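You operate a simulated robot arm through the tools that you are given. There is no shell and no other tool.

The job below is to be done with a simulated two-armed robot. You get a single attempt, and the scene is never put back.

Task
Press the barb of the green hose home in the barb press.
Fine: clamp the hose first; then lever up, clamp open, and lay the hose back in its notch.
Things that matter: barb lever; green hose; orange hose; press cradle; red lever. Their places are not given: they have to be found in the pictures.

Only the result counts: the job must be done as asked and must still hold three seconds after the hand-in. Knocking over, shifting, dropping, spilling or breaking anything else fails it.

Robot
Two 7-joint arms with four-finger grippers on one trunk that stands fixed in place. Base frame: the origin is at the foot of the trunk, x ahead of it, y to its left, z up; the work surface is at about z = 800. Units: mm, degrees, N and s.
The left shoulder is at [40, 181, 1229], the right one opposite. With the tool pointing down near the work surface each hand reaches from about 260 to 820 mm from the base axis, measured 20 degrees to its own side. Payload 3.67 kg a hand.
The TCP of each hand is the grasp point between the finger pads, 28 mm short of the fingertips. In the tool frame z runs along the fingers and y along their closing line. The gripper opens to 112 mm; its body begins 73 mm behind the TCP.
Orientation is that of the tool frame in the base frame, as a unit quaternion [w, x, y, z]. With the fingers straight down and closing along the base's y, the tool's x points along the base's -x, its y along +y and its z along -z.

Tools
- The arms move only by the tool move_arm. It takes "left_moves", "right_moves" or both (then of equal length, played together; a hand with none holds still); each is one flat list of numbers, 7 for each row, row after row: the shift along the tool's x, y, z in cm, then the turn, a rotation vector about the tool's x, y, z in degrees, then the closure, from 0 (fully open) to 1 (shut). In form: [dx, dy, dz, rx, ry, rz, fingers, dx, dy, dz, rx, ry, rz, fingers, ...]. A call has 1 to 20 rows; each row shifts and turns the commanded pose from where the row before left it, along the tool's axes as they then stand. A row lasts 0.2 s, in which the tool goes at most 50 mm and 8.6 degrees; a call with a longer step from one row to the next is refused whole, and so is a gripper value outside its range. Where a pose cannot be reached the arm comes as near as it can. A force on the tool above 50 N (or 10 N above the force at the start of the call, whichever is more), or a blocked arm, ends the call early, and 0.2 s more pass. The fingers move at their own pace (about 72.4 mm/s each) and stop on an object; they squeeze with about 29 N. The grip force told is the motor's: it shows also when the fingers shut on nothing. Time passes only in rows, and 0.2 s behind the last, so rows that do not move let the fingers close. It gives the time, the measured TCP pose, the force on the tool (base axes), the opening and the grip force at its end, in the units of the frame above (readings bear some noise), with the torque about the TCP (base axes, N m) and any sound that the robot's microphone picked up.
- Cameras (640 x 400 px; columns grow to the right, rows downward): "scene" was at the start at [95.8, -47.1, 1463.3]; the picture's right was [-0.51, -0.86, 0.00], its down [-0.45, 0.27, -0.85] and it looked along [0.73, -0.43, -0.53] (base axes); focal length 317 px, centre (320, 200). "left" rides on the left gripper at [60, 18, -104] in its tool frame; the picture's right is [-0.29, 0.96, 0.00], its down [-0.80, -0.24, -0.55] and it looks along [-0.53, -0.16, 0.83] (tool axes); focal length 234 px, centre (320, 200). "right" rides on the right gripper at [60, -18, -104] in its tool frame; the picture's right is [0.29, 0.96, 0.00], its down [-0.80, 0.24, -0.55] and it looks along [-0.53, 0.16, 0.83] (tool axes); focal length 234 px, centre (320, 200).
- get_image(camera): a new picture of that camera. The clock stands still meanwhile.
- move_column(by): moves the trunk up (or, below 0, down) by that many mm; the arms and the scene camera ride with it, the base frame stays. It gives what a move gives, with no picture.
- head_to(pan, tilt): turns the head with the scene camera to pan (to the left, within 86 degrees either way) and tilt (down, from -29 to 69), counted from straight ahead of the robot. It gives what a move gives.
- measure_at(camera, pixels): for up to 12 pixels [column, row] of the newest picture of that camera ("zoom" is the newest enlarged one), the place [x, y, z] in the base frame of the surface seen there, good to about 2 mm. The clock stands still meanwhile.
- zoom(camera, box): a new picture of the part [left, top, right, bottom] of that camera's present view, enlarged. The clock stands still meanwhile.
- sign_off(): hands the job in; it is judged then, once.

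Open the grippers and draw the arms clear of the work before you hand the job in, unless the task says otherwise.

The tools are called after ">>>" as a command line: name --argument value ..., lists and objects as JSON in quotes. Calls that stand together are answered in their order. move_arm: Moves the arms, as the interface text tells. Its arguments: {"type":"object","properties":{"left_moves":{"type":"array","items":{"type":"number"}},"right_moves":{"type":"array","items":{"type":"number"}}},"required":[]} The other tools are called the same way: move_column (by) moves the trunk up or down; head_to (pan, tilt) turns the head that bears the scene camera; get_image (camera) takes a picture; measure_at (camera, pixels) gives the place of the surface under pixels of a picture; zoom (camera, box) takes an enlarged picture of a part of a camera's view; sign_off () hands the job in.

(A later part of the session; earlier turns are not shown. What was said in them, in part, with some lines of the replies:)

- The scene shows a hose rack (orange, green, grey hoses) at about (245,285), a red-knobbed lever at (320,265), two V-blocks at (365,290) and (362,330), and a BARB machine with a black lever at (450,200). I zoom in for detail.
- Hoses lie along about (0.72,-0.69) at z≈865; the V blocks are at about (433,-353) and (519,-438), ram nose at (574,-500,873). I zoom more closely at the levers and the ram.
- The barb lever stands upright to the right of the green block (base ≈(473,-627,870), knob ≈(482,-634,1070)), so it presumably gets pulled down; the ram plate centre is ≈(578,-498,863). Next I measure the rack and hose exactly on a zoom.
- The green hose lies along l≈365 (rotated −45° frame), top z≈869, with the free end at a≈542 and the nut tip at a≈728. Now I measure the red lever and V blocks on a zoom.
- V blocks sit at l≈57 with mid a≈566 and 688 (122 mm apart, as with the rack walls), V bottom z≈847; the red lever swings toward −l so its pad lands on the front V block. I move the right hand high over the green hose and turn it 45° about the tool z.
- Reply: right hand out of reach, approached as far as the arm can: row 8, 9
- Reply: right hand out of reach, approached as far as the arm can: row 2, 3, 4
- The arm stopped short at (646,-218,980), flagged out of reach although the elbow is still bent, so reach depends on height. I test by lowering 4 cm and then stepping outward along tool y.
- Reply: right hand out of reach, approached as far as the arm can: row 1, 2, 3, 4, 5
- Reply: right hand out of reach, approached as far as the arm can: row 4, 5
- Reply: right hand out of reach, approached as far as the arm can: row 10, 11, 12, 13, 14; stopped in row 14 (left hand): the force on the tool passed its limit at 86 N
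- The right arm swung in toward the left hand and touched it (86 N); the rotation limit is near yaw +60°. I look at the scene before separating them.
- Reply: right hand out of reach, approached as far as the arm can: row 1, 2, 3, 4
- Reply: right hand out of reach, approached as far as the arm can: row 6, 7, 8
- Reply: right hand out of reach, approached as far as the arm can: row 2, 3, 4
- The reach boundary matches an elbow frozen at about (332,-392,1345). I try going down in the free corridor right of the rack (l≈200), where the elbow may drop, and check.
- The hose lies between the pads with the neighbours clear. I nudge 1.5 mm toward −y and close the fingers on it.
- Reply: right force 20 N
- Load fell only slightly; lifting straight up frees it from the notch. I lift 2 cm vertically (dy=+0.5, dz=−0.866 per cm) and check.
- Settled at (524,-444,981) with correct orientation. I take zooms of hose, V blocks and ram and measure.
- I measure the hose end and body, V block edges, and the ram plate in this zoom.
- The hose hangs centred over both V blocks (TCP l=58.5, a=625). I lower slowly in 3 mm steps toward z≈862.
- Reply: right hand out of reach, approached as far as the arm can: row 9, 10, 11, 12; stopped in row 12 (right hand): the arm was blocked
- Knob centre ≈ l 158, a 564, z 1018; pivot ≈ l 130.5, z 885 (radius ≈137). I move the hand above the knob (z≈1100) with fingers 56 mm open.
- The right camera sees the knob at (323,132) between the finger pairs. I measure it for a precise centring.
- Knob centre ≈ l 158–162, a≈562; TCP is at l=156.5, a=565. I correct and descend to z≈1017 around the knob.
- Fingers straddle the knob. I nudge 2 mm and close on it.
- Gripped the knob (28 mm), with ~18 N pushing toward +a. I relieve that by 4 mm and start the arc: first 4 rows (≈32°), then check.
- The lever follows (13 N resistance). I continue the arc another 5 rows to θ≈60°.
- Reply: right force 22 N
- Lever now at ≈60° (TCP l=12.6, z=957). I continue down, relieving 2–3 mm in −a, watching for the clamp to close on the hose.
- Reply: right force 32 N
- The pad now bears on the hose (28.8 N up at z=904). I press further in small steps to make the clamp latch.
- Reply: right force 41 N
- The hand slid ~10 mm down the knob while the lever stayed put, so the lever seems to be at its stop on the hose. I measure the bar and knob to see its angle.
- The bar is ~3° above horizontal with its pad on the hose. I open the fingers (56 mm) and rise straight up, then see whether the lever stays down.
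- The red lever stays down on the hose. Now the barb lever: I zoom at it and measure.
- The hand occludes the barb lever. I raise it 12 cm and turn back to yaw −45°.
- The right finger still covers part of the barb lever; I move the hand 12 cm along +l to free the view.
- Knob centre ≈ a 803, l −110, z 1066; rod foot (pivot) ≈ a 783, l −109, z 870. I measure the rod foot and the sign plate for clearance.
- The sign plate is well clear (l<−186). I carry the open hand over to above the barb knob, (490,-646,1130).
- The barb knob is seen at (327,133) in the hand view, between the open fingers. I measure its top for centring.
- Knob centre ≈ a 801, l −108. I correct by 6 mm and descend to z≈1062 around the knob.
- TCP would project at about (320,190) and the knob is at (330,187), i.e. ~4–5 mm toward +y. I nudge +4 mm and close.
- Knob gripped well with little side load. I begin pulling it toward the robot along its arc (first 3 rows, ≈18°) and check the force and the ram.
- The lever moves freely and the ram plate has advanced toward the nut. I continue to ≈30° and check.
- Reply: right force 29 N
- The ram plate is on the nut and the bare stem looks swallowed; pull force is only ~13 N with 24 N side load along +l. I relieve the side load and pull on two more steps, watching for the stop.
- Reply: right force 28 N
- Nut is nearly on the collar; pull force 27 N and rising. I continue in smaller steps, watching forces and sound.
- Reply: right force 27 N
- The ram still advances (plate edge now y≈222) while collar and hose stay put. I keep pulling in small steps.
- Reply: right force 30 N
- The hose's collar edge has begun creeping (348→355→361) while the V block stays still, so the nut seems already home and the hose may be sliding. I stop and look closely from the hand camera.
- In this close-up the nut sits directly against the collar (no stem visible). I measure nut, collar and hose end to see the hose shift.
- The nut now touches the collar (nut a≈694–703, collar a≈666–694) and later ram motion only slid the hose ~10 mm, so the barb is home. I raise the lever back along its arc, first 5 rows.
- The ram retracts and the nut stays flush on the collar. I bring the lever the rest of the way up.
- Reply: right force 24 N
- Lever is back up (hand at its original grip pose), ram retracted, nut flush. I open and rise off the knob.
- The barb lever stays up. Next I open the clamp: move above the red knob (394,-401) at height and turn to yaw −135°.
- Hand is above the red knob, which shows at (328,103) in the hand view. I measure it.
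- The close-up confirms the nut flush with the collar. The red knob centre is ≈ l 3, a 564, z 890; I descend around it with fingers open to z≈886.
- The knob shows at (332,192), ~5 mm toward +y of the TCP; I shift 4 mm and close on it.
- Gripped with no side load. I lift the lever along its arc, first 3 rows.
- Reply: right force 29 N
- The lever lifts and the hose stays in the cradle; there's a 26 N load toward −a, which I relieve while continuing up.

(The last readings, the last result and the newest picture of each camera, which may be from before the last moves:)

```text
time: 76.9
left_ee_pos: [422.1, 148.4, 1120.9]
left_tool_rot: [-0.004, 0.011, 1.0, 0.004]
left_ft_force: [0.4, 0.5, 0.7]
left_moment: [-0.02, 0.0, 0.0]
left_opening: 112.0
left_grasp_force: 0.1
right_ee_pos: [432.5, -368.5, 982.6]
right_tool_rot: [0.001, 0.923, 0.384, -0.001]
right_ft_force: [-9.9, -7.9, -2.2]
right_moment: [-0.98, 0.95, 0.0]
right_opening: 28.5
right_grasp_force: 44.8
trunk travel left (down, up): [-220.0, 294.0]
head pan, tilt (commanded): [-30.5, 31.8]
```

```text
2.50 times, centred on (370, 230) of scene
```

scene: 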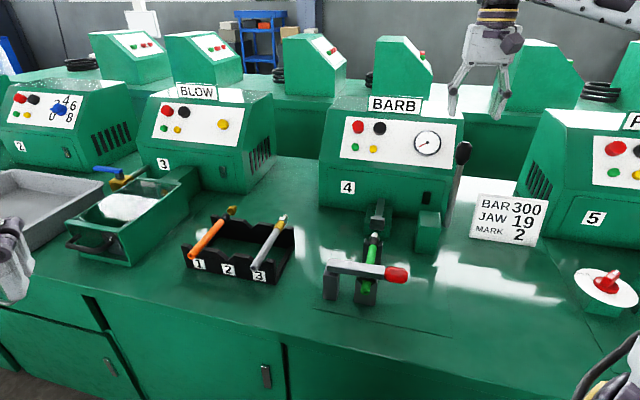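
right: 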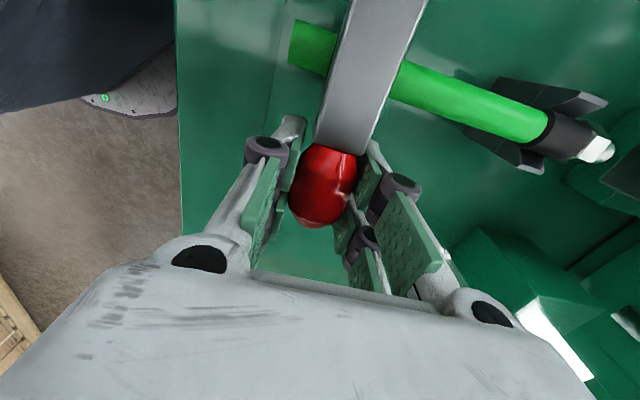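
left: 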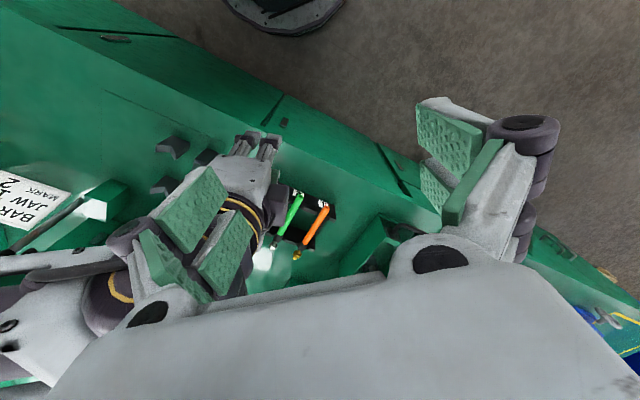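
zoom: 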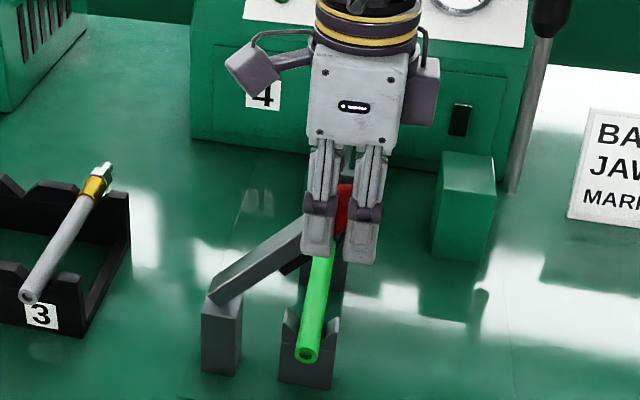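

Going well (≈40°, 13 N). I continue the arc up to its rest angle.

>>> move_arm --right_moves '[1.43, 0, -1.04, 0, 0, 0, 1, 1.56, 0, -0.83, 0, 0, 0, 1, 1.67, 0, -0.61, 0, 0, 0, 1, 1.73, 0, -0.37, 0, 0, 0, 1, 1.77, 0, -0.12, 0, 0, 0, 1, 1.77, 0, 0.12, 0, 0, 0, 1, 0.79, 0, 0.14, 0, 0, 0, 1]'

>>> zoom --camera "scene" --box '[270, 150, 430, 310]'

>>> get_image --camera "right"

```text
time: 78.5
left_ee_pos: [423.4, 148.2, 1120.8]
left_tool_rot: [-0.005, 0.011, 1.0, 0.005]
left_ft_force: [0.0, 0.5, 0.8]
left_moment: [0.0, 0.0, 0.02]
left_opening: 112.1
left_grasp_force: 0.1
right_ee_pos: [508.0, -289.2, 1008.3]
right_tool_rot: [-0.001, 0.924, 0.384, 0.001]
right_ft_force: [9.8, -18.1, 11.7]
right_moment: [-0.79, 0.53, 0.12]
right_opening: 27.0
right_grasp_force: 45.2
trunk travel left (down, up): [-220.0, 294.0]
head pan, tilt (commanded): [-30.5, 31.8]
```

```text
2.50 times, centred on (350, 230) of scene
```

zoom: 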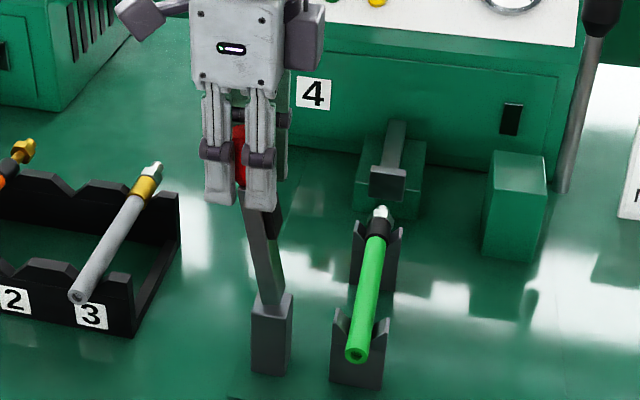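

```text
taken
```

right: 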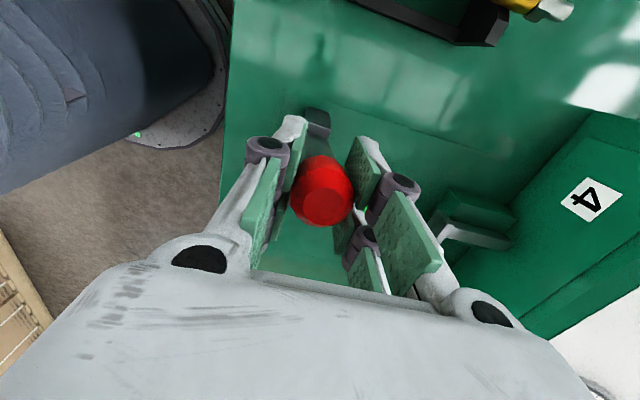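

Lever is back at ≈−11°, close to its original rest. I push 3 mm further to the stop, then release and rise clear.

>>> move_arm --right_moves '[0.3, 0.2, 0.05, 0, 0, 0, 1, 0, 0, 0, 0, 0, 0, 0.75, 0, 0, 0, 0, 0, 0, 0.5, 0, 0, 0, 0, 0, 0, 0.5, 0, 0, -3, 0, 0, 0, 0.5, 0, 0, -4, 0, 0, 0, 0.5, 0, 0, -4, 0, 0, 0, 0.5, 0, 0, -3, 0, 0, 0, 0.5]'

>>> zoom --camera "scene" --box '[270, 150, 430, 310]'

```text
time: 80.3
left_ee_pos: [422.8, 150.8, 1120.8]
left_tool_rot: [-0.006, 0.011, 1.0, 0.004]
left_ft_force: [0.1, -0.6, 0.1]
left_moment: [0.01, -0.03, 0.04]
left_opening: 112.0
left_grasp_force: 0.0
right_ee_pos: [511.9, -288.8, 1148.3]
right_tool_rot: [0.0, 0.923, 0.385, -0.001]
right_ft_force: [0.7, -0.3, 0.3]
right_moment: [0.04, -0.01, -0.02]
right_opening: 55.9
right_grasp_force: 0.0
trunk travel left (down, up): [-220.0, 294.0]
head pan, tilt (commanded): [-30.5, 31.8]
```

```text
2.50 times, centred on (350, 230) of scene
```

zoom: 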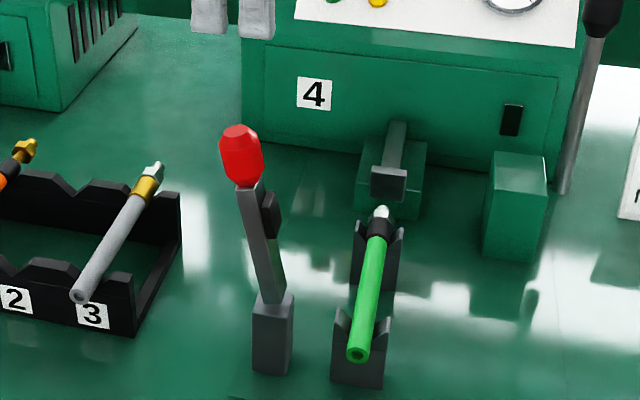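

The clamp lever stands open and the hose lies in the cradle. I measure the hose now.

>>> measure_at --camera "zoom" --pixels '[[358, 345], [362, 320], [368, 285], [374, 250], [378, 235], [380, 222], [381, 212], [356, 355], [240, 140], [247, 185], [255, 220], [264, 270]]'

```text
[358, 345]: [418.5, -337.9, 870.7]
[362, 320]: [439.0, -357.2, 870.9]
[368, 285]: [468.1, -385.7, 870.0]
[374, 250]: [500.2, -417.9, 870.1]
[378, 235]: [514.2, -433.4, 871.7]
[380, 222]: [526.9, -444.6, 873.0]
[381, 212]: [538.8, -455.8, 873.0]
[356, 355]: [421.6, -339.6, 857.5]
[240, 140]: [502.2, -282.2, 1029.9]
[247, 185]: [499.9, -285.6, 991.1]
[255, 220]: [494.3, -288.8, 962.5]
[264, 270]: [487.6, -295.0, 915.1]
```

Free end now at a≈537, hose axis l≈58, z≈861. I move to beside it (l≈8, a≈618), turn back to yaw −45° and tilt −30° for the pick.

>>> move_arm --right_moves '[-3.75, 1.3, 0, 0, 0, 0, 0.6, -3.75, 1.3, 0, 0, 0, 0, 0.6, -3.75, 1.3, 0, 0, 0, 0, 0.6, -3.75, 1.3, 0, 0, 0, 0, 0.6, 0, 0, 0, 0, 0, -7.5, 0.7, 0, 0, 0, 0, 0, -7.5, 0.7, 0, 0, 0, 0, 0, -7.5, 0.7, 0, 0, 0, 0, 0, -7.5, 0.7, 0, 0, 0, 0, 0, -7.5, 0.7, 0, 0, 0, 0, 0, -7.5, 0.7, 0, 0, 0, 0, 0, -7.5, 0.7, 0, 0, 0, 0, 0, -7.5, 0.7, 0, 0, 0, 0, 0, -7.5, 0.7, 0, 0, 0, 0, 0, -7.5, 0.7, 0, 0, 0, 0, 0, -7.5, 0.7, 0, 0, 0, 0, 0, -7.5, 0.7, 0, 0, 0, -7.5, 0, 0, 0.7, 0, 0, 0, -7.5, 0, 0, 0.7, 0, 0, 0, -7.5, 0, 0, 0.7, 0, 0, 0, -7.5, 0, 0, 0.7]'

>>> get_image --camera "scene"

```text
time: 84.5
left_ee_pos: [423.1, 148.5, 1120.4]
left_tool_rot: [-0.006, 0.01, 1.0, 0.005]
left_ft_force: [-0.4, -0.5, 0.0]
left_moment: [0.0, 0.01, 0.0]
left_opening: 112.0
left_grasp_force: 0.1
right_ee_pos: [442.6, -430.9, 1147.9]
right_tool_rot: [0.097, 0.369, 0.893, 0.24]
right_ft_force: [-0.2, -1.4, 0.3]
right_moment: [0.03, 0.0, 0.0]
right_opening: 33.8
right_grasp_force: 0.0
trunk travel left (down, up): [-220.0, 294.0]
head pan, tilt (commanded): [-30.5, 31.8]
```

```text
taken
```

scene: 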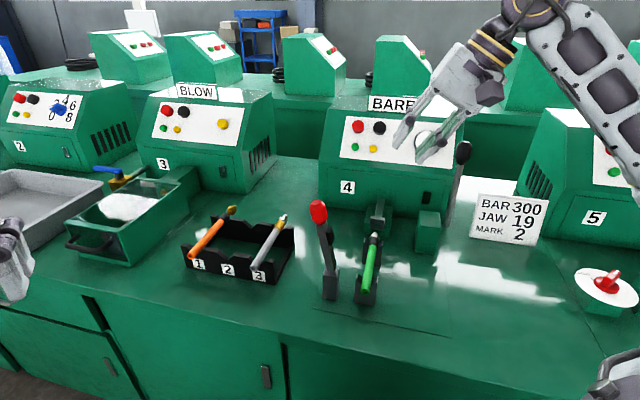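

Oriented at l=8, a=618. I descend vertically to the stand-off z≈949.

>>> move_arm --right_moves '[0, -1.99, 3.45, 0, 0, 0, 0.7, 0, -1.99, 3.45, 0, 0, 0, 0.7, 0, -1.99, 3.45, 0, 0, 0, 0.7, 0, -1.99, 3.45, 0, 0, 0, 0.7, 0, -1.99, 3.45, 0, 0, 0, 0.7, 0, 0, 0, 0, 0, 0, 0.7]'

>>> get_image --camera "right"

>>> zoom --camera "scene" --box '[310, 160, 450, 310]'

```text
time: 85.9
left_ee_pos: [422.9, 149.6, 1120.5]
left_tool_rot: [-0.005, 0.01, 1.0, 0.005]
left_ft_force: [-0.9, 0.1, 0.0]
left_moment: [-0.03, 0.02, -0.02]
left_opening: 112.1
left_grasp_force: 0.1
right_ee_pos: [441.9, -432.2, 950.7]
right_tool_rot: [0.099, 0.368, 0.893, 0.239]
right_ft_force: [-0.2, 0.4, 0.0]
right_moment: [0.0, 0.0, -0.02]
right_opening: 33.6
right_grasp_force: 0.1
trunk travel left (down, up): [-220.0, 294.0]
head pan, tilt (commanded): [-30.5, 31.8]
```

```text
taken
```

right: 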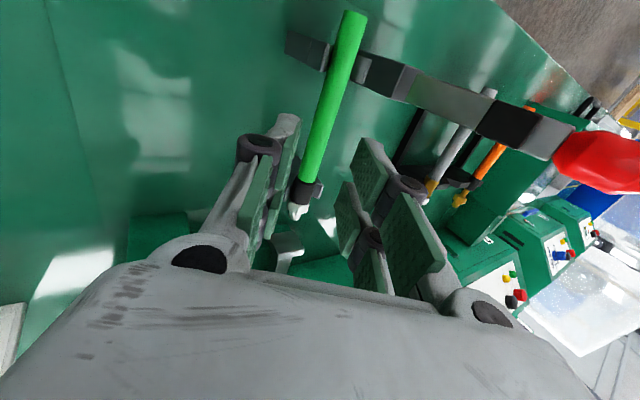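

```text
2.67 times, centred on (380, 235) of scene
```

zoom: 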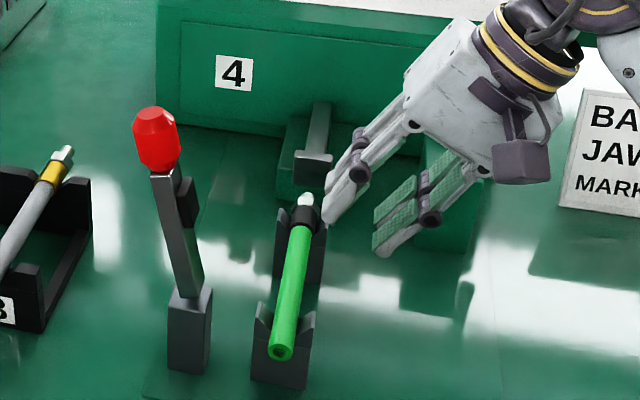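

The stand-off is aligned: at the hose's depth the finger line projects to (320,130), and the hose is at x≈318 there. I advance 10.2 cm along the fingers.

>>> move_arm --right_moves '[0, 0, 3, 0, 0, 0, 0.7, 0, 0, 3, 0, 0, 0, 0.7, 0, 0, 2.5, 0, 0, 0, 0.7, 0, 0, 1.7, 0, 0, 0, 0.7, 0, 0, 0, 0, 0, 0, 0.7]'

>>> get_image --camera "right"

>>> zoom --camera "scene" --box '[310, 160, 450, 310]'

```text
time: 87.1
left_ee_pos: [423.0, 149.2, 1120.6]
left_tool_rot: [-0.006, 0.011, 1.0, 0.004]
left_ft_force: [-0.9, 0.7, 0.0]
left_moment: [0.0, -0.01, -0.02]
left_opening: 111.8
left_grasp_force: 0.0
right_ee_pos: [477.1, -394.7, 863.6]
right_tool_rot: [0.098, 0.369, 0.893, 0.239]
right_ft_force: [1.1, -0.2, 0.3]
right_moment: [0.03, 0.01, -0.01]
right_opening: 33.7
right_grasp_force: 0.1
trunk travel left (down, up): [-220.0, 294.0]
head pan, tilt (commanded): [-30.5, 31.8]
```

```text
taken
```

right: 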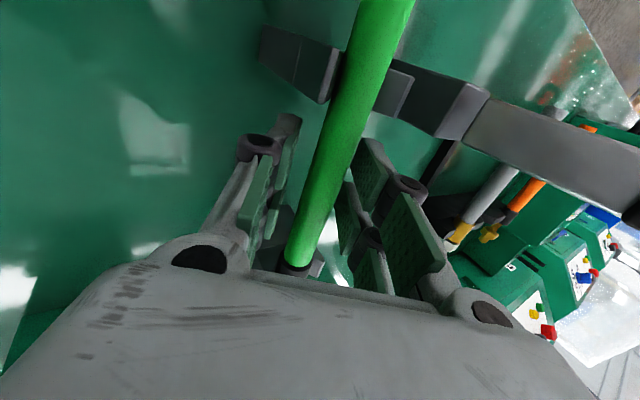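

```text
2.67 times, centred on (380, 235) of scene
```

zoom: 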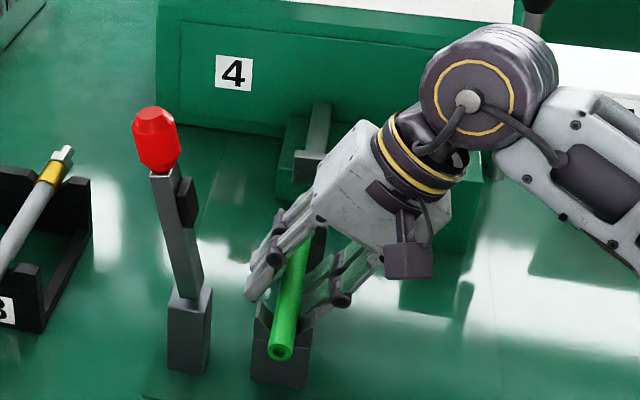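

The hose lies between the pads. I close on it.

>>> move_arm --right_moves '[0, 0, 0, 0, 0, 0, 0.85, 0, 0, 0, 0, 0, 0, 1, 0, 0, 0, 0, 0, 0, 1, 0, 0, 0, 0, 0, 0, 1]'

```text
time: 88.1
left_ee_pos: [423.8, 149.0, 1121.0]
left_tool_rot: [-0.005, 0.011, 1.0, 0.004]
left_ft_force: [-0.5, 0.5, 0.4]
left_moment: [-0.01, -0.01, -0.03]
left_opening: 111.9
left_grasp_force: 0.1
right_ee_pos: [477.9, -393.8, 862.7]
right_tool_rot: [0.097, 0.368, 0.893, 0.239]
right_ft_force: [4.4, 3.9, 0.6]
right_moment: [0.17, 0.05, -0.35]
right_opening: 16.9
right_grasp_force: 28.5
trunk travel left (down, up): [-220.0, 294.0]
head pan, tilt (commanded): [-30.5, 31.8]
```

Gripped (16.9 mm) with little load. I lift straight up to z≈982 and shift 70 mm toward the machine to pass behind the red lever.

>>> move_arm --right_moves '[0, 0.5, -0.87, 0, 0, 0, 1, 0, 1.0, -1.73, 0, 0, 0, 1, 0, 1.5, -2.6, 0, 0, 0, 1, 0, 1.5, -2.6, 0, 0, 0, 1, 0, 1.5, -2.6, 0, 0, 0, 1, -2.4, 0, 0, 0, 0, 0, 1, -2.4, 0, 0, 0, 0, 0, 1, -2.4, 0, 0, 0, 0, 0, 1, 0, 0, 0, 0, 0, 0, 1]'

>>> zoom --camera "scene" --box '[310, 130, 450, 310]'

>>> get_image --camera "right"

```text
time: 90.1
left_ee_pos: [422.8, 148.7, 1119.7]
left_tool_rot: [-0.004, 0.009, 1.0, 0.005]
left_ft_force: [0.0, -0.5, -0.4]
left_moment: [-0.01, -0.01, -0.03]
left_opening: 112.0
left_grasp_force: 0.0
right_ee_pos: [529.7, -442.2, 979.9]
right_tool_rot: [0.098, 0.368, 0.893, 0.239]
right_ft_force: [-0.8, 0.1, -0.6]
right_moment: [0.06, 0.03, -0.02]
right_opening: 16.6
right_grasp_force: 29.3
trunk travel left (down, up): [-220.0, 294.0]
head pan, tilt (commanded): [-30.5, 31.8]
```

```text
2.22 times, centred on (380, 220) of scene
```

zoom: 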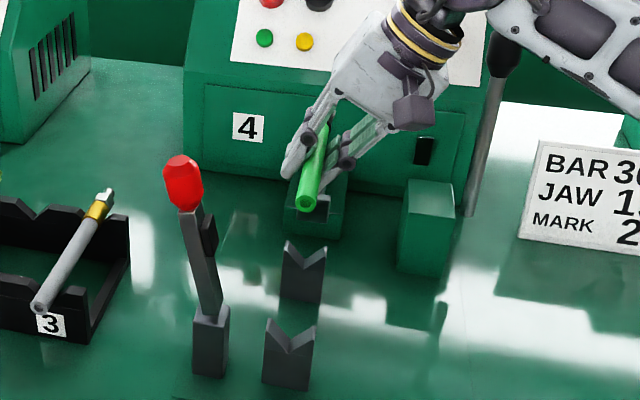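

```text
taken
```

right: 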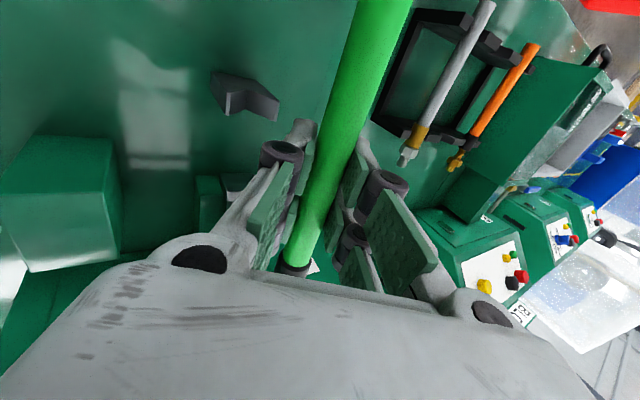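

Held. I measure the hose in hand (free end at (306,203), body) to know its offset from the TCP.

>>> measure_at --camera "zoom" --pixels '[[306, 203], [309, 190], [312, 175], [318, 150], [302, 200], [325, 130]]'

>>> measure_at --camera "right" --pixels '[[385, 10], [352, 100], [330, 170], [304, 245], [289, 268]]'

```text
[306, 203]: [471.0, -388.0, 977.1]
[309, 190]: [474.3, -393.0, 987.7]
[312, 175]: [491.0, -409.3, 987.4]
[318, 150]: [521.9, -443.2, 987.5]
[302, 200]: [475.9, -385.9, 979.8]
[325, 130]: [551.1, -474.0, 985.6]
```

```text
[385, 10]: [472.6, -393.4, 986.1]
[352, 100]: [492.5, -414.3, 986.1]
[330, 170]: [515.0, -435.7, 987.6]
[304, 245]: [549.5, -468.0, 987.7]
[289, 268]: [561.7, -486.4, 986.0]
```

Free end is ~80 mm behind the TCP and the hose is level, axis ≈ TCP. I carry it back across behind the red lever toward the rack (Δl +228), then diagonally to above notch 2.

>>> move_arm --right_moves '[0, 3.29, 1.9, 0, 0, 0, 1, 0, 3.29, 1.9, 0, 0, 0, 1, 0, 3.29, 1.9, 0, 0, 0, 1, 0, 3.29, 1.9, 0, 0, 0, 1, 0, 3.29, 1.9, 0, 0, 0, 1, 0, 3.29, 1.9, 0, 0, 0, 1, 0, 0, 0, 0, 0, 0, 1]'

>>> get_image --camera "scene"

```text
time: 91.7
left_ee_pos: [423.1, 148.4, 1120.6]
left_tool_rot: [-0.006, 0.011, 1.0, 0.005]
left_ft_force: [-0.7, -0.1, 1.0]
left_moment: [0.04, 0.0, -0.03]
left_opening: 111.9
left_grasp_force: 0.0
right_ee_pos: [692.4, -283.1, 981.2]
right_tool_rot: [0.098, 0.368, 0.893, 0.239]
right_ft_force: [0.5, 0.4, -1.6]
right_moment: [0.06, 0.0, -0.03]
right_opening: 16.3
right_grasp_force: 29.0
trunk travel left (down, up): [-220.0, 294.0]
head pan, tilt (commanded): [-30.5, 31.8]
```

```text
taken
```

scene: 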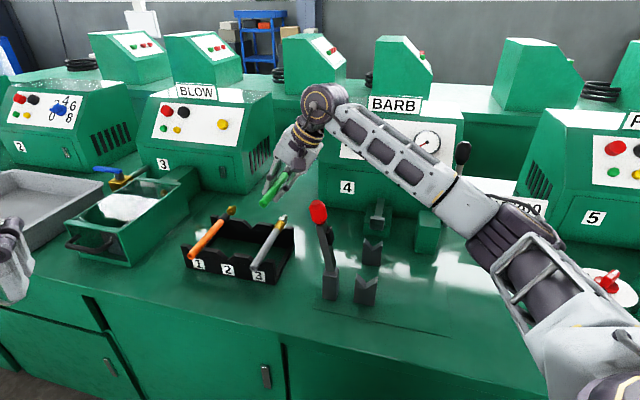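

The arm took a lower elbow pose this time. I measure the forearm/elbow to be sure it's clear of the barb lever and the red lever.

>>> measure_at --camera "scene" --pixels '[[330, 110], [380, 145], [430, 190], [470, 210], [510, 245], [550, 290], [600, 340], [480, 245], [445, 200], [415, 185]]'

```text
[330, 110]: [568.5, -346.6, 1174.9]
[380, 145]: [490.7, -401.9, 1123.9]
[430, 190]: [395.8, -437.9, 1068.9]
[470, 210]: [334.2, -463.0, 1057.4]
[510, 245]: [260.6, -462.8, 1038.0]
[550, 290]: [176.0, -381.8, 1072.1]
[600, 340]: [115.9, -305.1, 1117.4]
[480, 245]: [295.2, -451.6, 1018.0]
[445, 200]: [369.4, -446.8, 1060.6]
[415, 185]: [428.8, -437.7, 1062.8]
```

The elbow now sits low (≈(280,-480,1010)); continuing to the rack could bring the forearm near the red knob (z≈1036). I raise the trunk 150 mm first so the forearm rides well above it.

>>> move_column --by 150

>>> get_image --camera "scene"

```text
time: 93.4
left_ee_pos: [423.6, 149.2, 1270.1]
left_tool_rot: [-0.006, 0.012, 1.0, 0.005]
left_ft_force: [0.0, -0.3, -1.5]
left_moment: [-0.01, 0.0, 0.0]
left_opening: 112.5
left_grasp_force: 0.1
right_ee_pos: [692.5, -282.6, 1129.5]
right_tool_rot: [0.098, 0.369, 0.893, 0.239]
right_ft_force: [-0.2, -0.1, -0.4]
right_moment: [0.04, -0.01, 0.02]
right_opening: 16.5
right_grasp_force: 28.6
trunk travel left (down, up): [-370.0, 144.0]
head pan, tilt (commanded): [-30.5, 31.8]
```

```text
taken
```

scene: 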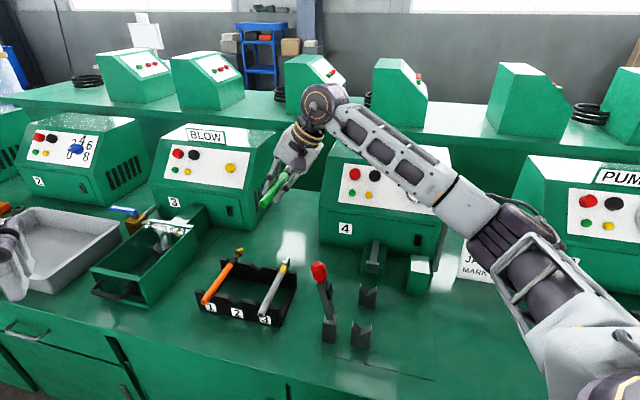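

Trunk is up; TCP z=1129. I move to above notch 2 (l≈369.5, a≈623.5) at this height.

>>> move_arm --right_moves '[2.2, 2.3, 1.33, 0, 0, 0, 1, 2.2, 2.3, 1.33, 0, 0, 0, 1, 2.2, 2.3, 1.33, 0, 0, 0, 1, 0, 0, 0, 0, 0, 0, 1]'

>>> get_image --camera "scene"

>>> measure_at --camera "scene" --pixels '[[300, 110], [350, 140], [400, 175], [430, 200], [460, 230], [490, 260], [390, 190], [420, 215]]'

```text
time: 94.4
left_ee_pos: [423.5, 148.5, 1269.6]
left_tool_rot: [-0.005, 0.01, 1.0, 0.004]
left_ft_force: [-0.1, -0.4, -0.2]
left_moment: [0.0, 0.05, -0.04]
left_opening: 111.7
left_grasp_force: 0.0
right_ee_pos: [702.5, -180.7, 1126.5]
right_tool_rot: [0.098, 0.368, 0.893, 0.238]
right_ft_force: [-0.6, -0.6, -0.8]
right_moment: [0.01, 0.03, 0.0]
right_opening: 16.5
right_grasp_force: 28.6
trunk travel left (down, up): [-370.0, 144.0]
head pan, tilt (commanded): [-30.5, 31.8]
```

```text
taken
```

scene: 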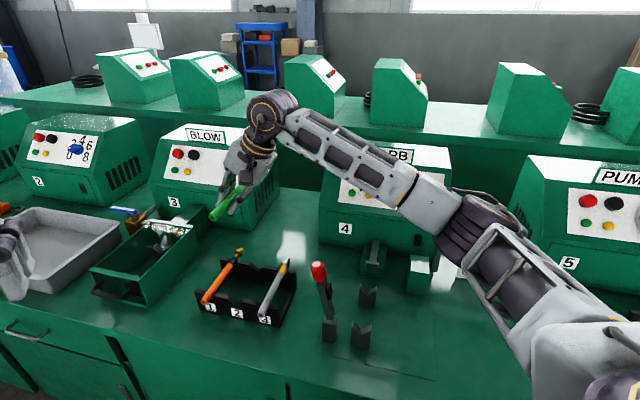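

```text
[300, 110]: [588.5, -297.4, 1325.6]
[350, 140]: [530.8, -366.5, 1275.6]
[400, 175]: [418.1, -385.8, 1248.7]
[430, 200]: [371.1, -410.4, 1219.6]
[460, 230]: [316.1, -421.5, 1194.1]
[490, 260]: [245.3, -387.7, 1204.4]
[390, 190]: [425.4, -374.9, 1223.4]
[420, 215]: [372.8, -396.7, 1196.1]
```

Above notch 2 with no reach flag (l=369.0, a=624.5, z=1126). I descend to z≈1000 and check the forearm's clearance over the red knob.

>>> move_arm --right_moves '[0, -1.5, 2.6, 0, 0, 0, 1, 0, -1.5, 2.6, 0, 0, 0, 1, 0, -1.6, 2.77, 0, 0, 0, 1, 0, -1.6, 2.77, 0, 0, 0, 1, 0, 0, 0, 0, 0, 0, 1]'

>>> get_image --camera "scene"

>>> get_image --camera "right"

```text
time: 95.6
left_ee_pos: [422.6, 148.9, 1270.4]
left_tool_rot: [-0.005, 0.011, 1.0, 0.004]
left_ft_force: [-0.3, -0.8, 0.4]
left_moment: [-0.05, 0.01, -0.01]
left_opening: 112.4
left_grasp_force: 0.0
right_ee_pos: [702.9, -180.3, 1003.0]
right_tool_rot: [0.098, 0.368, 0.893, 0.238]
right_ft_force: [0.2, -0.1, -1.3]
right_moment: [0.02, 0.0, 0.02]
right_opening: 16.1
right_grasp_force: 29.1
trunk travel left (down, up): [-370.0, 144.0]
head pan, tilt (commanded): [-30.5, 31.8]
```

```text
taken
```

scene: 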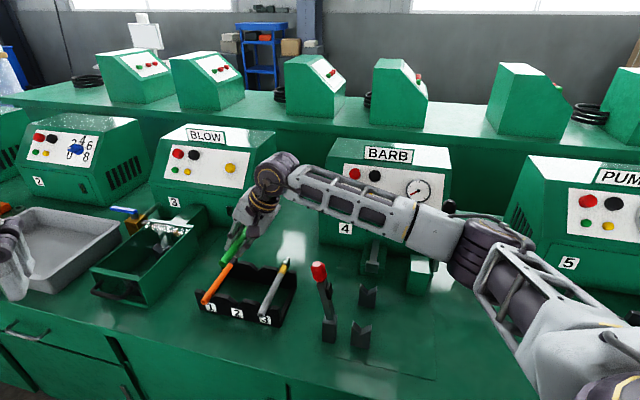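

```text
taken
```

right: 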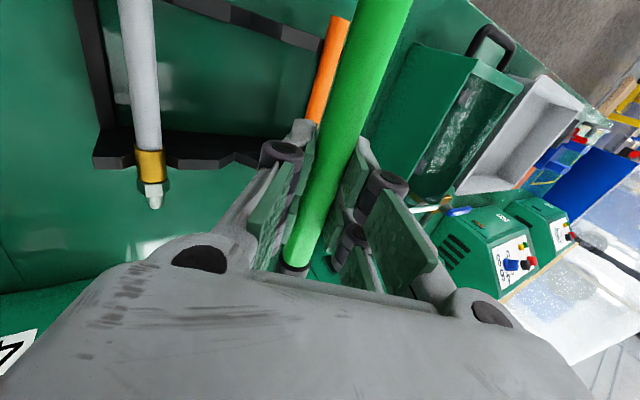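

Fine so far. I measure the forearm's lower edge near the red knob.

>>> measure_at --camera "scene" --pixels '[[310, 190], [330, 215], [360, 225], [380, 205], [400, 235], [430, 245], [470, 255], [318, 270], [400, 210], [345, 195]]'

```text
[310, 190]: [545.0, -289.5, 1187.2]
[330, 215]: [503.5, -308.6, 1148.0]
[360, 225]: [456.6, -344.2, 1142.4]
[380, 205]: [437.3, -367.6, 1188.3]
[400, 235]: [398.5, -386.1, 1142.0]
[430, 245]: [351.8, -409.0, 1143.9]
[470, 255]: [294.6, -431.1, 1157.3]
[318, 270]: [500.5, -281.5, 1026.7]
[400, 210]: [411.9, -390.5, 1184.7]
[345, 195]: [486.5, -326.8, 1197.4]
```

Forearm's lower edge is z≈1145 near the knob (top 1036); to keep margin for the last 140 mm of lowering I raise the trunk another 80 mm.

>>> move_column --by 80

>>> move_arm --right_moves '[0, -1.7, 2.94, 0, 0, 0, 1, 0, -1.7, 2.94, 0, 0, 0, 1, 0, -1.7, 2.94, 0, 0, 0, 1, 0, -1.7, 2.94, 0, 0, 0, 1, 0, 0, 0, 0, 0, 0, 1]'

>>> get_image --camera "scene"

```text
time: 96.8
left_ee_pos: [423.9, 150.0, 1349.4]
left_tool_rot: [-0.006, 0.01, 1.0, 0.005]
left_ft_force: [0.6, 0.3, -0.8]
left_moment: [0.04, 0.02, 0.02]
left_opening: 112.0
left_grasp_force: 0.0
right_ee_pos: [701.7, -180.4, 1084.8]
right_tool_rot: [0.098, 0.369, 0.893, 0.239]
right_ft_force: [-0.3, -1.1, -0.7]
right_moment: [0.04, 0.02, 0.01]
right_opening: 16.5
right_grasp_force: 28.6
trunk travel left (down, up): [-450.0, 64.0]
head pan, tilt (commanded): [-30.5, 31.8]
```

```text
time: 98.0
left_ee_pos: [424.3, 149.2, 1351.3]
left_tool_rot: [-0.006, 0.011, 1.0, 0.003]
left_ft_force: [-0.5, -0.3, 0.0]
left_moment: [-0.01, 0.0, -0.03]
left_opening: 112.0
left_grasp_force: 0.1
right_ee_pos: [703.9, -178.9, 948.1]
right_tool_rot: [0.099, 0.368, 0.893, 0.24]
right_ft_force: [0.3, -0.3, -1.9]
right_moment: [0.02, 0.03, 0.01]
right_opening: 16.4
right_grasp_force: 29.8
trunk travel left (down, up): [-450.0, 64.0]
head pan, tilt (commanded): [-30.5, 31.8]
```

```text
taken
```

scene: 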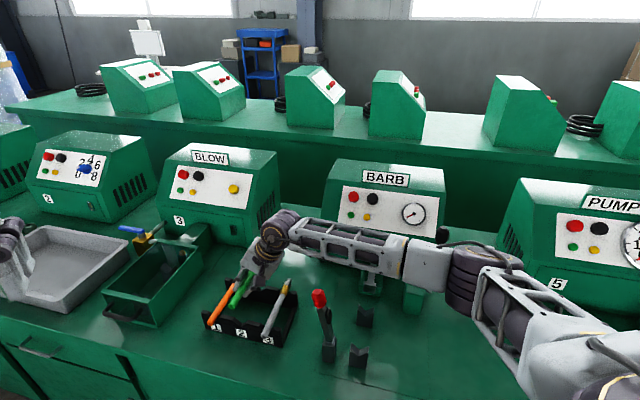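

TCP (704,-179,948), forearm still well above the knob. I zoom on the rack to check alignment of the hose with notch 2.

>>> zoom --camera "scene" --box '[185, 235, 315, 355]'

>>> get_image --camera "right"

```text
3.33 times, centred on (250, 295) of scene
```

zoom: 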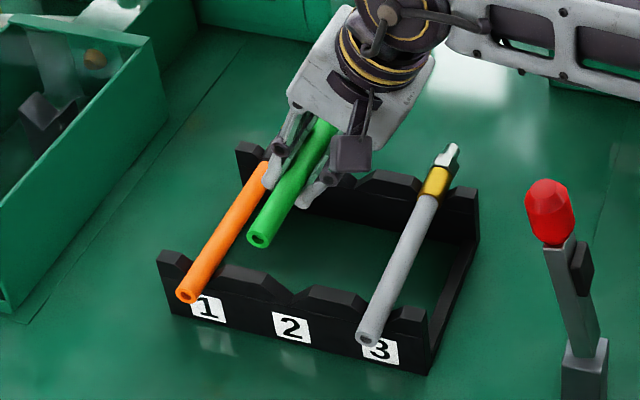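

```text
taken
```

right: 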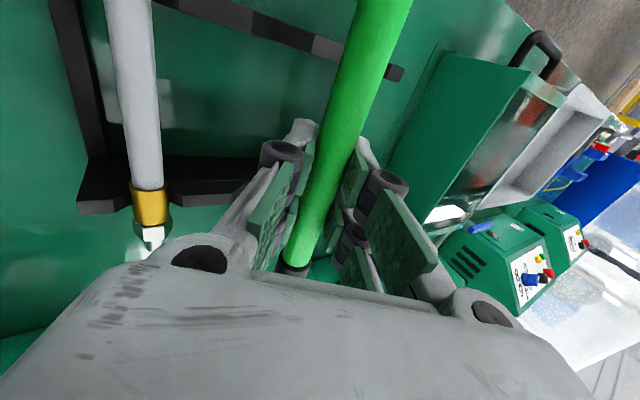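

I measure notch 2 (front near (287,300), back wall gap) and the hose's free end.

>>> measure_at --camera "zoom" --pixels '[[262, 282], [308, 295], [286, 300], [276, 292], [298, 303], [260, 240], [263, 228], [275, 205], [290, 180], [235, 270], [335, 293], [255, 236]]'

>>> measure_at --camera "right" --pixels '[[385, 20], [355, 100], [335, 165], [304, 245], [320, 42], [345, 52], [380, 68], [262, 20], [395, 75], [215, 170]]'

```text
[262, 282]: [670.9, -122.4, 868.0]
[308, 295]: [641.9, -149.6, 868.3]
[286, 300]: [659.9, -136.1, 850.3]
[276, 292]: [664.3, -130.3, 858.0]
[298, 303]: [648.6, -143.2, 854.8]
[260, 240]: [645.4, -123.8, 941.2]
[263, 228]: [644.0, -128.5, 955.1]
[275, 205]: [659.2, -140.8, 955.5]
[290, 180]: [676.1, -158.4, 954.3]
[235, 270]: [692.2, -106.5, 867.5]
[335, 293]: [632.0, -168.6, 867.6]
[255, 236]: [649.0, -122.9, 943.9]
```

```text
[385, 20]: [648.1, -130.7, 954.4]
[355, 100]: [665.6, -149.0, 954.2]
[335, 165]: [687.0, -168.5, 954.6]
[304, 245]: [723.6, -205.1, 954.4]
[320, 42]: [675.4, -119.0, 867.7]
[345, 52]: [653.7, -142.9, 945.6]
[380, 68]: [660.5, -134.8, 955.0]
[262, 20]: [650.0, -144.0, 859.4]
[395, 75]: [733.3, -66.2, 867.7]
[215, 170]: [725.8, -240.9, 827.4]
```

Notch 2 centre is l≈368–369.5; the hose axis is l≈371 and its free end a≈544.5 (was ≈541). I correct (−1.7 mm in l, −2 mm in a) and descend to z≈875.

>>> move_arm --right_moves '[0.2, -0.15, -0.08, 0, 0, 0, 1, 0, -1.2, 2.08, 0, 0, 0, 1, 0, -1.2, 2.08, 0, 0, 0, 1, 0, -1.2, 2.08, 0, 0, 0, 1, 0, 0, 0, 0, 0, 0, 1]'

>>> zoom --camera "scene" --box '[185, 235, 315, 355]'

>>> get_image --camera "right"

```text
time: 99.2
left_ee_pos: [422.9, 148.6, 1350.8]
left_tool_rot: [-0.006, 0.011, 1.0, 0.004]
left_ft_force: [0.4, 0.1, -0.6]
left_moment: [-0.01, 0.02, 0.04]
left_opening: 112.0
left_grasp_force: 0.1
right_ee_pos: [700.7, -177.7, 874.7]
right_tool_rot: [0.098, 0.368, 0.893, 0.239]
right_ft_force: [-0.2, -0.6, -1.5]
right_moment: [0.02, 0.04, 0.01]
right_opening: 16.2
right_grasp_force: 28.7
trunk travel left (down, up): [-450.0, 64.0]
head pan, tilt (commanded): [-30.5, 31.8]
```

```text
3.33 times, centred on (250, 295) of scene
```

zoom: 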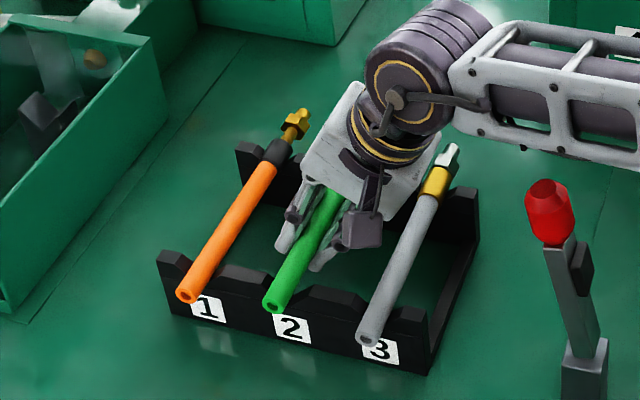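

```text
taken
```

right: 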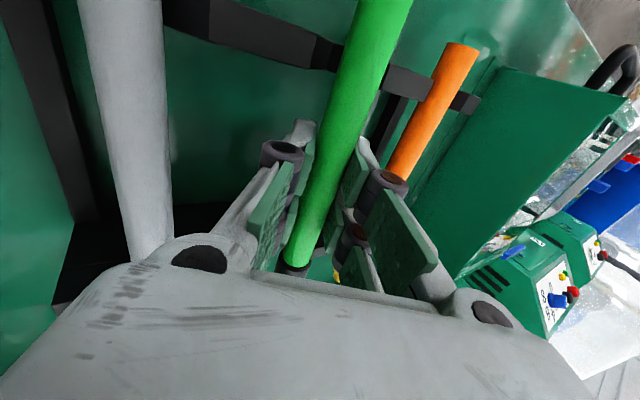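

The hose is right above notch 2, level and aligned. I lower the last ~12 mm in small steps watching the force.

>>> move_arm --right_moves '[0, -0.2, 0.35, 0, 0, 0, 1, 0, -0.2, 0.35, 0, 0, 0, 1, 0, -0.15, 0.26, 0, 0, 0, 1, 0, 0, 0, 0, 0, 0, 1]'

>>> zoom --camera "scene" --box '[185, 235, 315, 355]'

```text
time: 100.2
left_ee_pos: [422.9, 149.1, 1349.7]
left_tool_rot: [-0.005, 0.011, 1.0, 0.004]
left_ft_force: [-0.8, 0.0, -0.3]
left_moment: [-0.01, 0.0, 0.0]
left_opening: 111.8
left_grasp_force: 0.1
right_ee_pos: [699.9, -177.9, 865.3]
right_tool_rot: [0.097, 0.368, 0.893, 0.239]
right_ft_force: [0.1, 0.2, -2.0]
right_moment: [0.01, 0.02, -0.02]
right_opening: 16.6
right_grasp_force: 29.0
trunk travel left (down, up): [-450.0, 64.0]
head pan, tilt (commanded): [-30.5, 31.8]
```

```text
3.33 times, centred on (250, 295) of scene
```

zoom: 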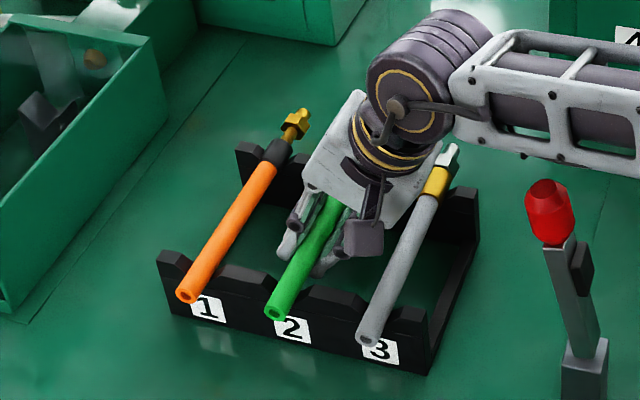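

No contact yet at z=865. I lower another 4–5 mm in 1.5 mm steps.

>>> move_arm --right_moves '[0, -0.08, 0.13, 0, 0, 0, 1, 0, -0.08, 0.13, 0, 0, 0, 1, 0, -0.08, 0.13, 0, 0, 0, 1, 0, 0, 0, 0, 0, 0, 1]'

```text
time: 101.2
left_ee_pos: [423.0, 149.3, 1350.7]
left_tool_rot: [-0.005, 0.01, 1.0, 0.004]
left_ft_force: [-0.3, 0.3, -0.2]
left_moment: [0.02, -0.01, 0.01]
left_opening: 112.0
left_grasp_force: 0.1
right_ee_pos: [699.3, -179.2, 863.7]
right_tool_rot: [0.099, 0.368, 0.893, 0.24]
right_ft_force: [4.0, 1.6, 4.0]
right_moment: [0.03, 0.05, -0.05]
right_opening: 16.4
right_grasp_force: 29.3
trunk travel left (down, up): [-450.0, 64.0]
head pan, tilt (commanded): [-30.5, 31.8]
```

Contact (≈6 N). One more 1.5 mm to seat, then I look closely before release.

>>> move_arm --right_moves '[0, -0.08, 0.13, 0, 0, 0, 1, 0, 0, 0, 0, 0, 0, 1]'

>>> zoom --camera "scene" --box '[185, 235, 315, 355]'

>>> get_image --camera "right"

```text
time: 101.8
left_ee_pos: [422.7, 151.5, 1351.5]
left_tool_rot: [-0.005, 0.011, 1.0, 0.003]
left_ft_force: [0.5, -0.2, 0.0]
left_moment: [0.05, 0.03, -0.01]
left_opening: 112.1
left_grasp_force: 0.0
right_ee_pos: [700.0, -177.8, 863.0]
right_tool_rot: [0.099, 0.368, 0.893, 0.242]
right_ft_force: [6.5, 5.0, 12.5]
right_moment: [0.09, 0.12, -0.06]
right_opening: 16.2
right_grasp_force: 29.1
trunk travel left (down, up): [-450.0, 64.0]
head pan, tilt (commanded): [-30.5, 31.8]
```

```text
3.33 times, centred on (250, 295) of scene
```

zoom: 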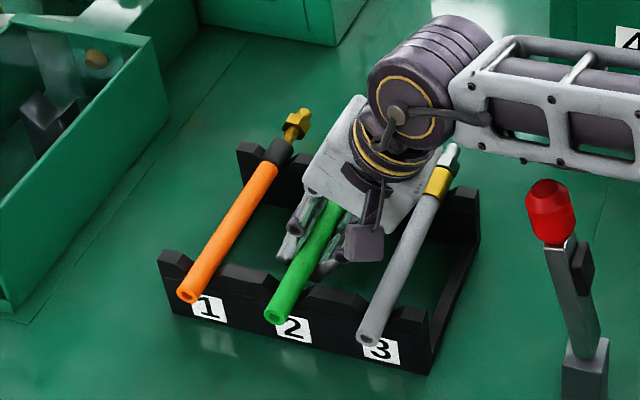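

```text
taken
```

right: 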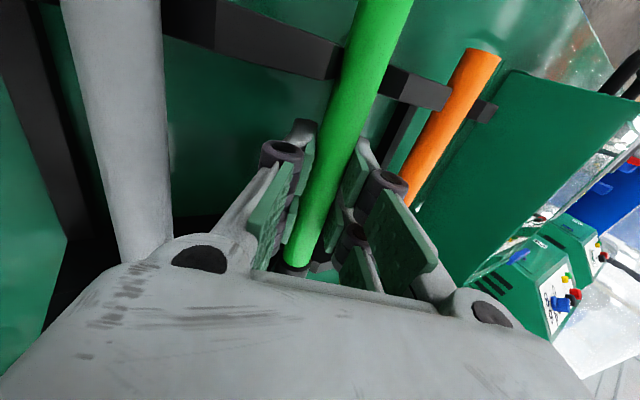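

Seated in notch 2 (12.5 N up) and looks like the original lie. I open to 0.7 and retreat along the fingers.

>>> move_arm --right_moves '[0, 0, 0, 0, 0, 0, 0.85, 0, 0, 0, 0, 0, 0, 0.7, 0, 0, 0, 0, 0, 0, 0.7, 0, 0, -2, 0, 0, 0, 0.7, 0, 0, -2.5, 0, 0, 0, 0.7, 0, 0, -2.5, 0, 0, 0, 0.7, 0, 0, 0, 0, 0, 0, 0.7]'

>>> zoom --camera "scene" --box '[185, 235, 315, 355]'

>>> get_image --camera "right"

```text
time: 103.4
left_ee_pos: [423.0, 148.7, 1350.2]
left_tool_rot: [-0.005, 0.01, 1.0, 0.005]
left_ft_force: [-0.5, -0.1, 0.1]
left_moment: [0.0, 0.03, -0.04]
left_opening: 112.1
left_grasp_force: 0.0
right_ee_pos: [672.9, -205.5, 920.0]
right_tool_rot: [0.098, 0.368, 0.893, 0.239]
right_ft_force: [-0.3, -0.1, -0.4]
right_moment: [0.02, 0.04, 0.02]
right_opening: 33.5
right_grasp_force: 0.1
trunk travel left (down, up): [-450.0, 64.0]
head pan, tilt (commanded): [-30.5, 31.8]
```

```text
3.33 times, centred on (250, 295) of scene
```

zoom: 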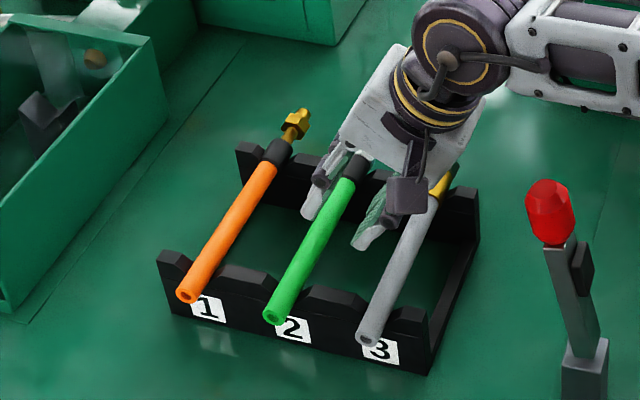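

```text
taken
```

right: 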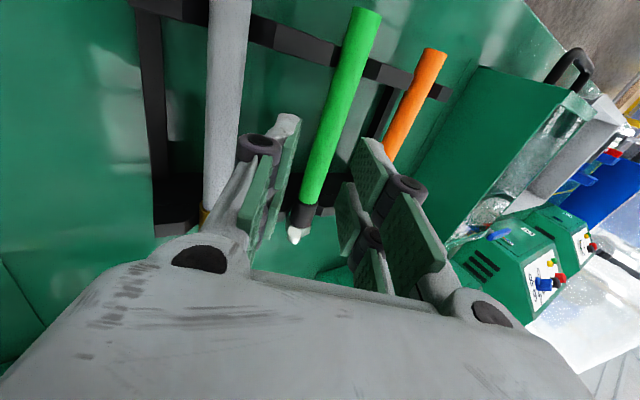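

The green hose rests in notch 2 and is released. I rise vertically 25 cm clear of everything.

>>> move_arm --right_moves '[0, 2.1, -3.6, 0, 0, 0, 0.7, 0, 2.1, -3.6, 0, 0, 0, 0.7, 0, 2.1, -3.6, 0, 0, 0, 0.7, 0, 2.1, -3.6, 0, 0, 0, 0.7, 0, 2.1, -3.6, 0, 0, 0, 0.7, 0, 2.1, -3.6, 0, 0, 0, 0.7, 0, 0, 0, 0, 0, 0, 0.7]'

>>> get_image --camera "scene"

>>> zoom --camera "scene" --box '[185, 235, 315, 355]'

```text
time: 105.0
left_ee_pos: [423.8, 148.3, 1352.1]
left_tool_rot: [-0.005, 0.01, 1.0, 0.004]
left_ft_force: [0.2, -0.8, -0.4]
left_moment: [-0.01, 0.02, -0.02]
left_opening: 112.1
left_grasp_force: 0.1
right_ee_pos: [672.8, -200.6, 1175.3]
right_tool_rot: [0.098, 0.368, 0.893, 0.239]
right_ft_force: [0.3, 0.3, -0.5]
right_moment: [-0.02, -0.02, -0.03]
right_opening: 33.7
right_grasp_force: 0.0
trunk travel left (down, up): [-450.0, 64.0]
head pan, tilt (commanded): [-30.5, 31.8]
```

```text
taken
```

scene: 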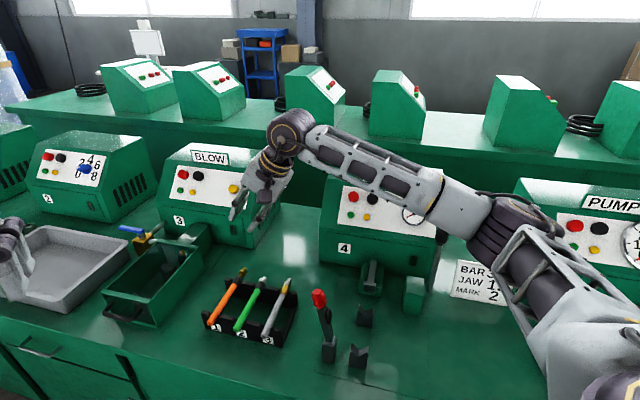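

```text
3.33 times, centred on (250, 295) of scene
```

zoom: 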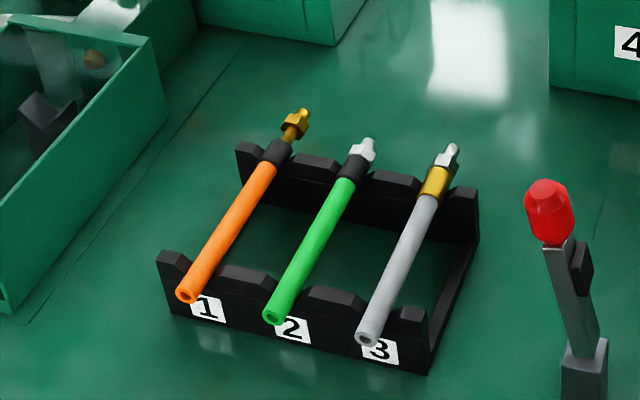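

The green hose lies in notch 2 with its nut flush; neighbours unchanged. I verify its height, level and position by measuring.

>>> measure_at --camera "zoom" --pixels '[[278, 300], [295, 268], [315, 230], [338, 192], [351, 170], [360, 152], [366, 143], [273, 315], [190, 285], [372, 325], [445, 150], [298, 118]]'

>>> zoom --camera "scene" --box '[235, 265, 285, 315]'

>>> zoom --camera "scene" --box '[300, 220, 460, 380]'

```text
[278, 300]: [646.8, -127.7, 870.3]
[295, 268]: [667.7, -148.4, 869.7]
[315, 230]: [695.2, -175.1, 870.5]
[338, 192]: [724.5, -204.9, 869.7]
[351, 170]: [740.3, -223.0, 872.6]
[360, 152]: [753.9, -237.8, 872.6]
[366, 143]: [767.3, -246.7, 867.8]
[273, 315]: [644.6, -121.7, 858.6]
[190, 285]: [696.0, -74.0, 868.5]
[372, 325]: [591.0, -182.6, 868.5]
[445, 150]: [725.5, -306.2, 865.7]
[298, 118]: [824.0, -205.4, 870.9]
```

```text
8.00 times, centred on (260, 290) of scene
```

zoom: 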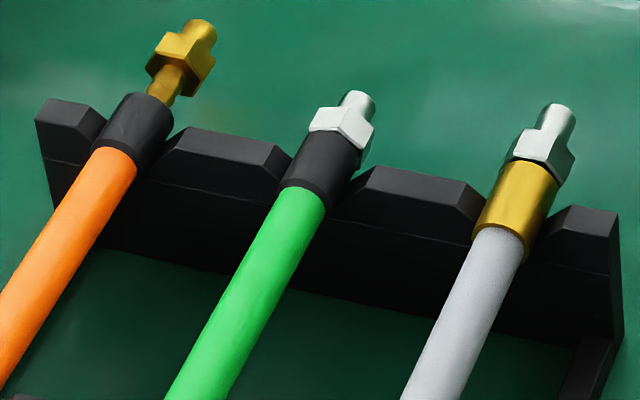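

```text
2.50 times, centred on (380, 300) of scene
```

zoom: 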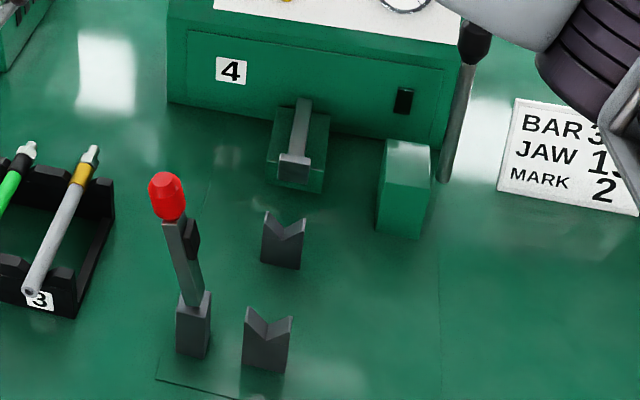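

The green nut is seated flush just as the grey one, both levers are up/open, and the neighbours are unmoved. I now untilt and withdraw the right arm toward its start region and open the gripper fully.

>>> move_arm --right_moves '[0, 0, 0, 7.5, 0, 0, 0.5, 0, 0, 0, 7.5, 0, 0, 0.5, 0, 0, 0, 7.5, 0, 0, 0.4, 0, 0, 0, 7.5, 0, 0, 0.3, 0.5, -4.5, -1.0, 0, 0, 0, 0.2, 0.5, -4.5, -1.0, 0, 0, 0, 0.1, 0.5, -4.5, -1.0, 0, 0, 0, 0, 0.5, -4.5, -1.0, 0, 0, 0, 0, 0.5, -4.5, -1.0, 0, 0, 0, 0, 0.5, -4.5, -1.0, 0, 0, 0, 0, 0.5, -4.5, -1.0, 0, 0, 0, 0]'

>>> get_image --camera "scene"

```text
time: 107.4
left_ee_pos: [420.7, 148.2, 1351.8]
left_tool_rot: [-0.005, 0.01, 1.0, 0.005]
left_ft_force: [-0.7, -0.1, 0.6]
left_moment: [0.03, -0.04, 0.01]
left_opening: 112.3
left_grasp_force: 0.0
right_ee_pos: [424.2, -404.5, 1243.0]
right_tool_rot: [0.0, 0.38, 0.925, 0.0]
right_ft_force: [0.5, -0.5, -0.3]
right_moment: [0.01, -0.02, -0.03]
right_opening: 111.9
right_grasp_force: 0.2
trunk travel left (down, up): [-450.0, 64.0]
head pan, tilt (commanded): [-30.5, 31.8]
```

```text
taken
```

scene: 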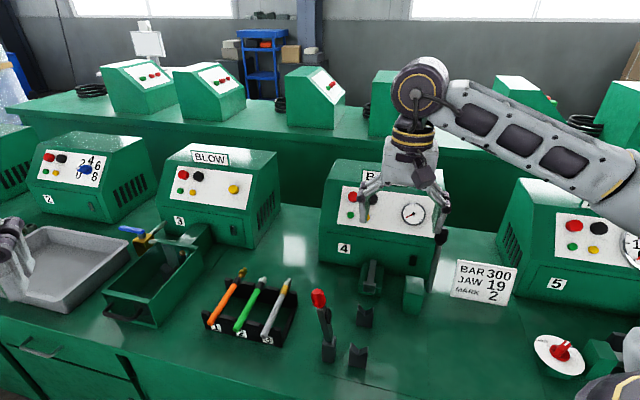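

The arms are clear and the grippers open. Hose 2 lies in its notch with the barb home, the clamp is open and the press lever is up, so I hand in.

>>> sign_off

```text
The job is handed in.
```

The barb of the green hose is pressed home and the hose is back in notch 2. The clamp is open and the barb lever is up. I've handed the job in, but no verdict came back.

- **Barb:** In the last close-up the nut sits flush against the collar, as on the grey hose. The microphone reported no sound at any point, so I judged "home" from the pictures and measurements.
- **Hose slip:** The hose slid about 10 mm through the clamp near the end of the stroke, after the nut had already reached the collar. I allowed for that shift when laying it back in the notch.
- **Neighbours:** The orange and grey hoses did not move.
- **Arm contact:** Early on, while I was looking for a reachable wrist angle, the right arm touched the left hand (86 N) and the move stopped there. No other object was involved.

Both grippers are open and the right arm is drawn clear of the work. The trunk stands 100 mm higher than at the start.
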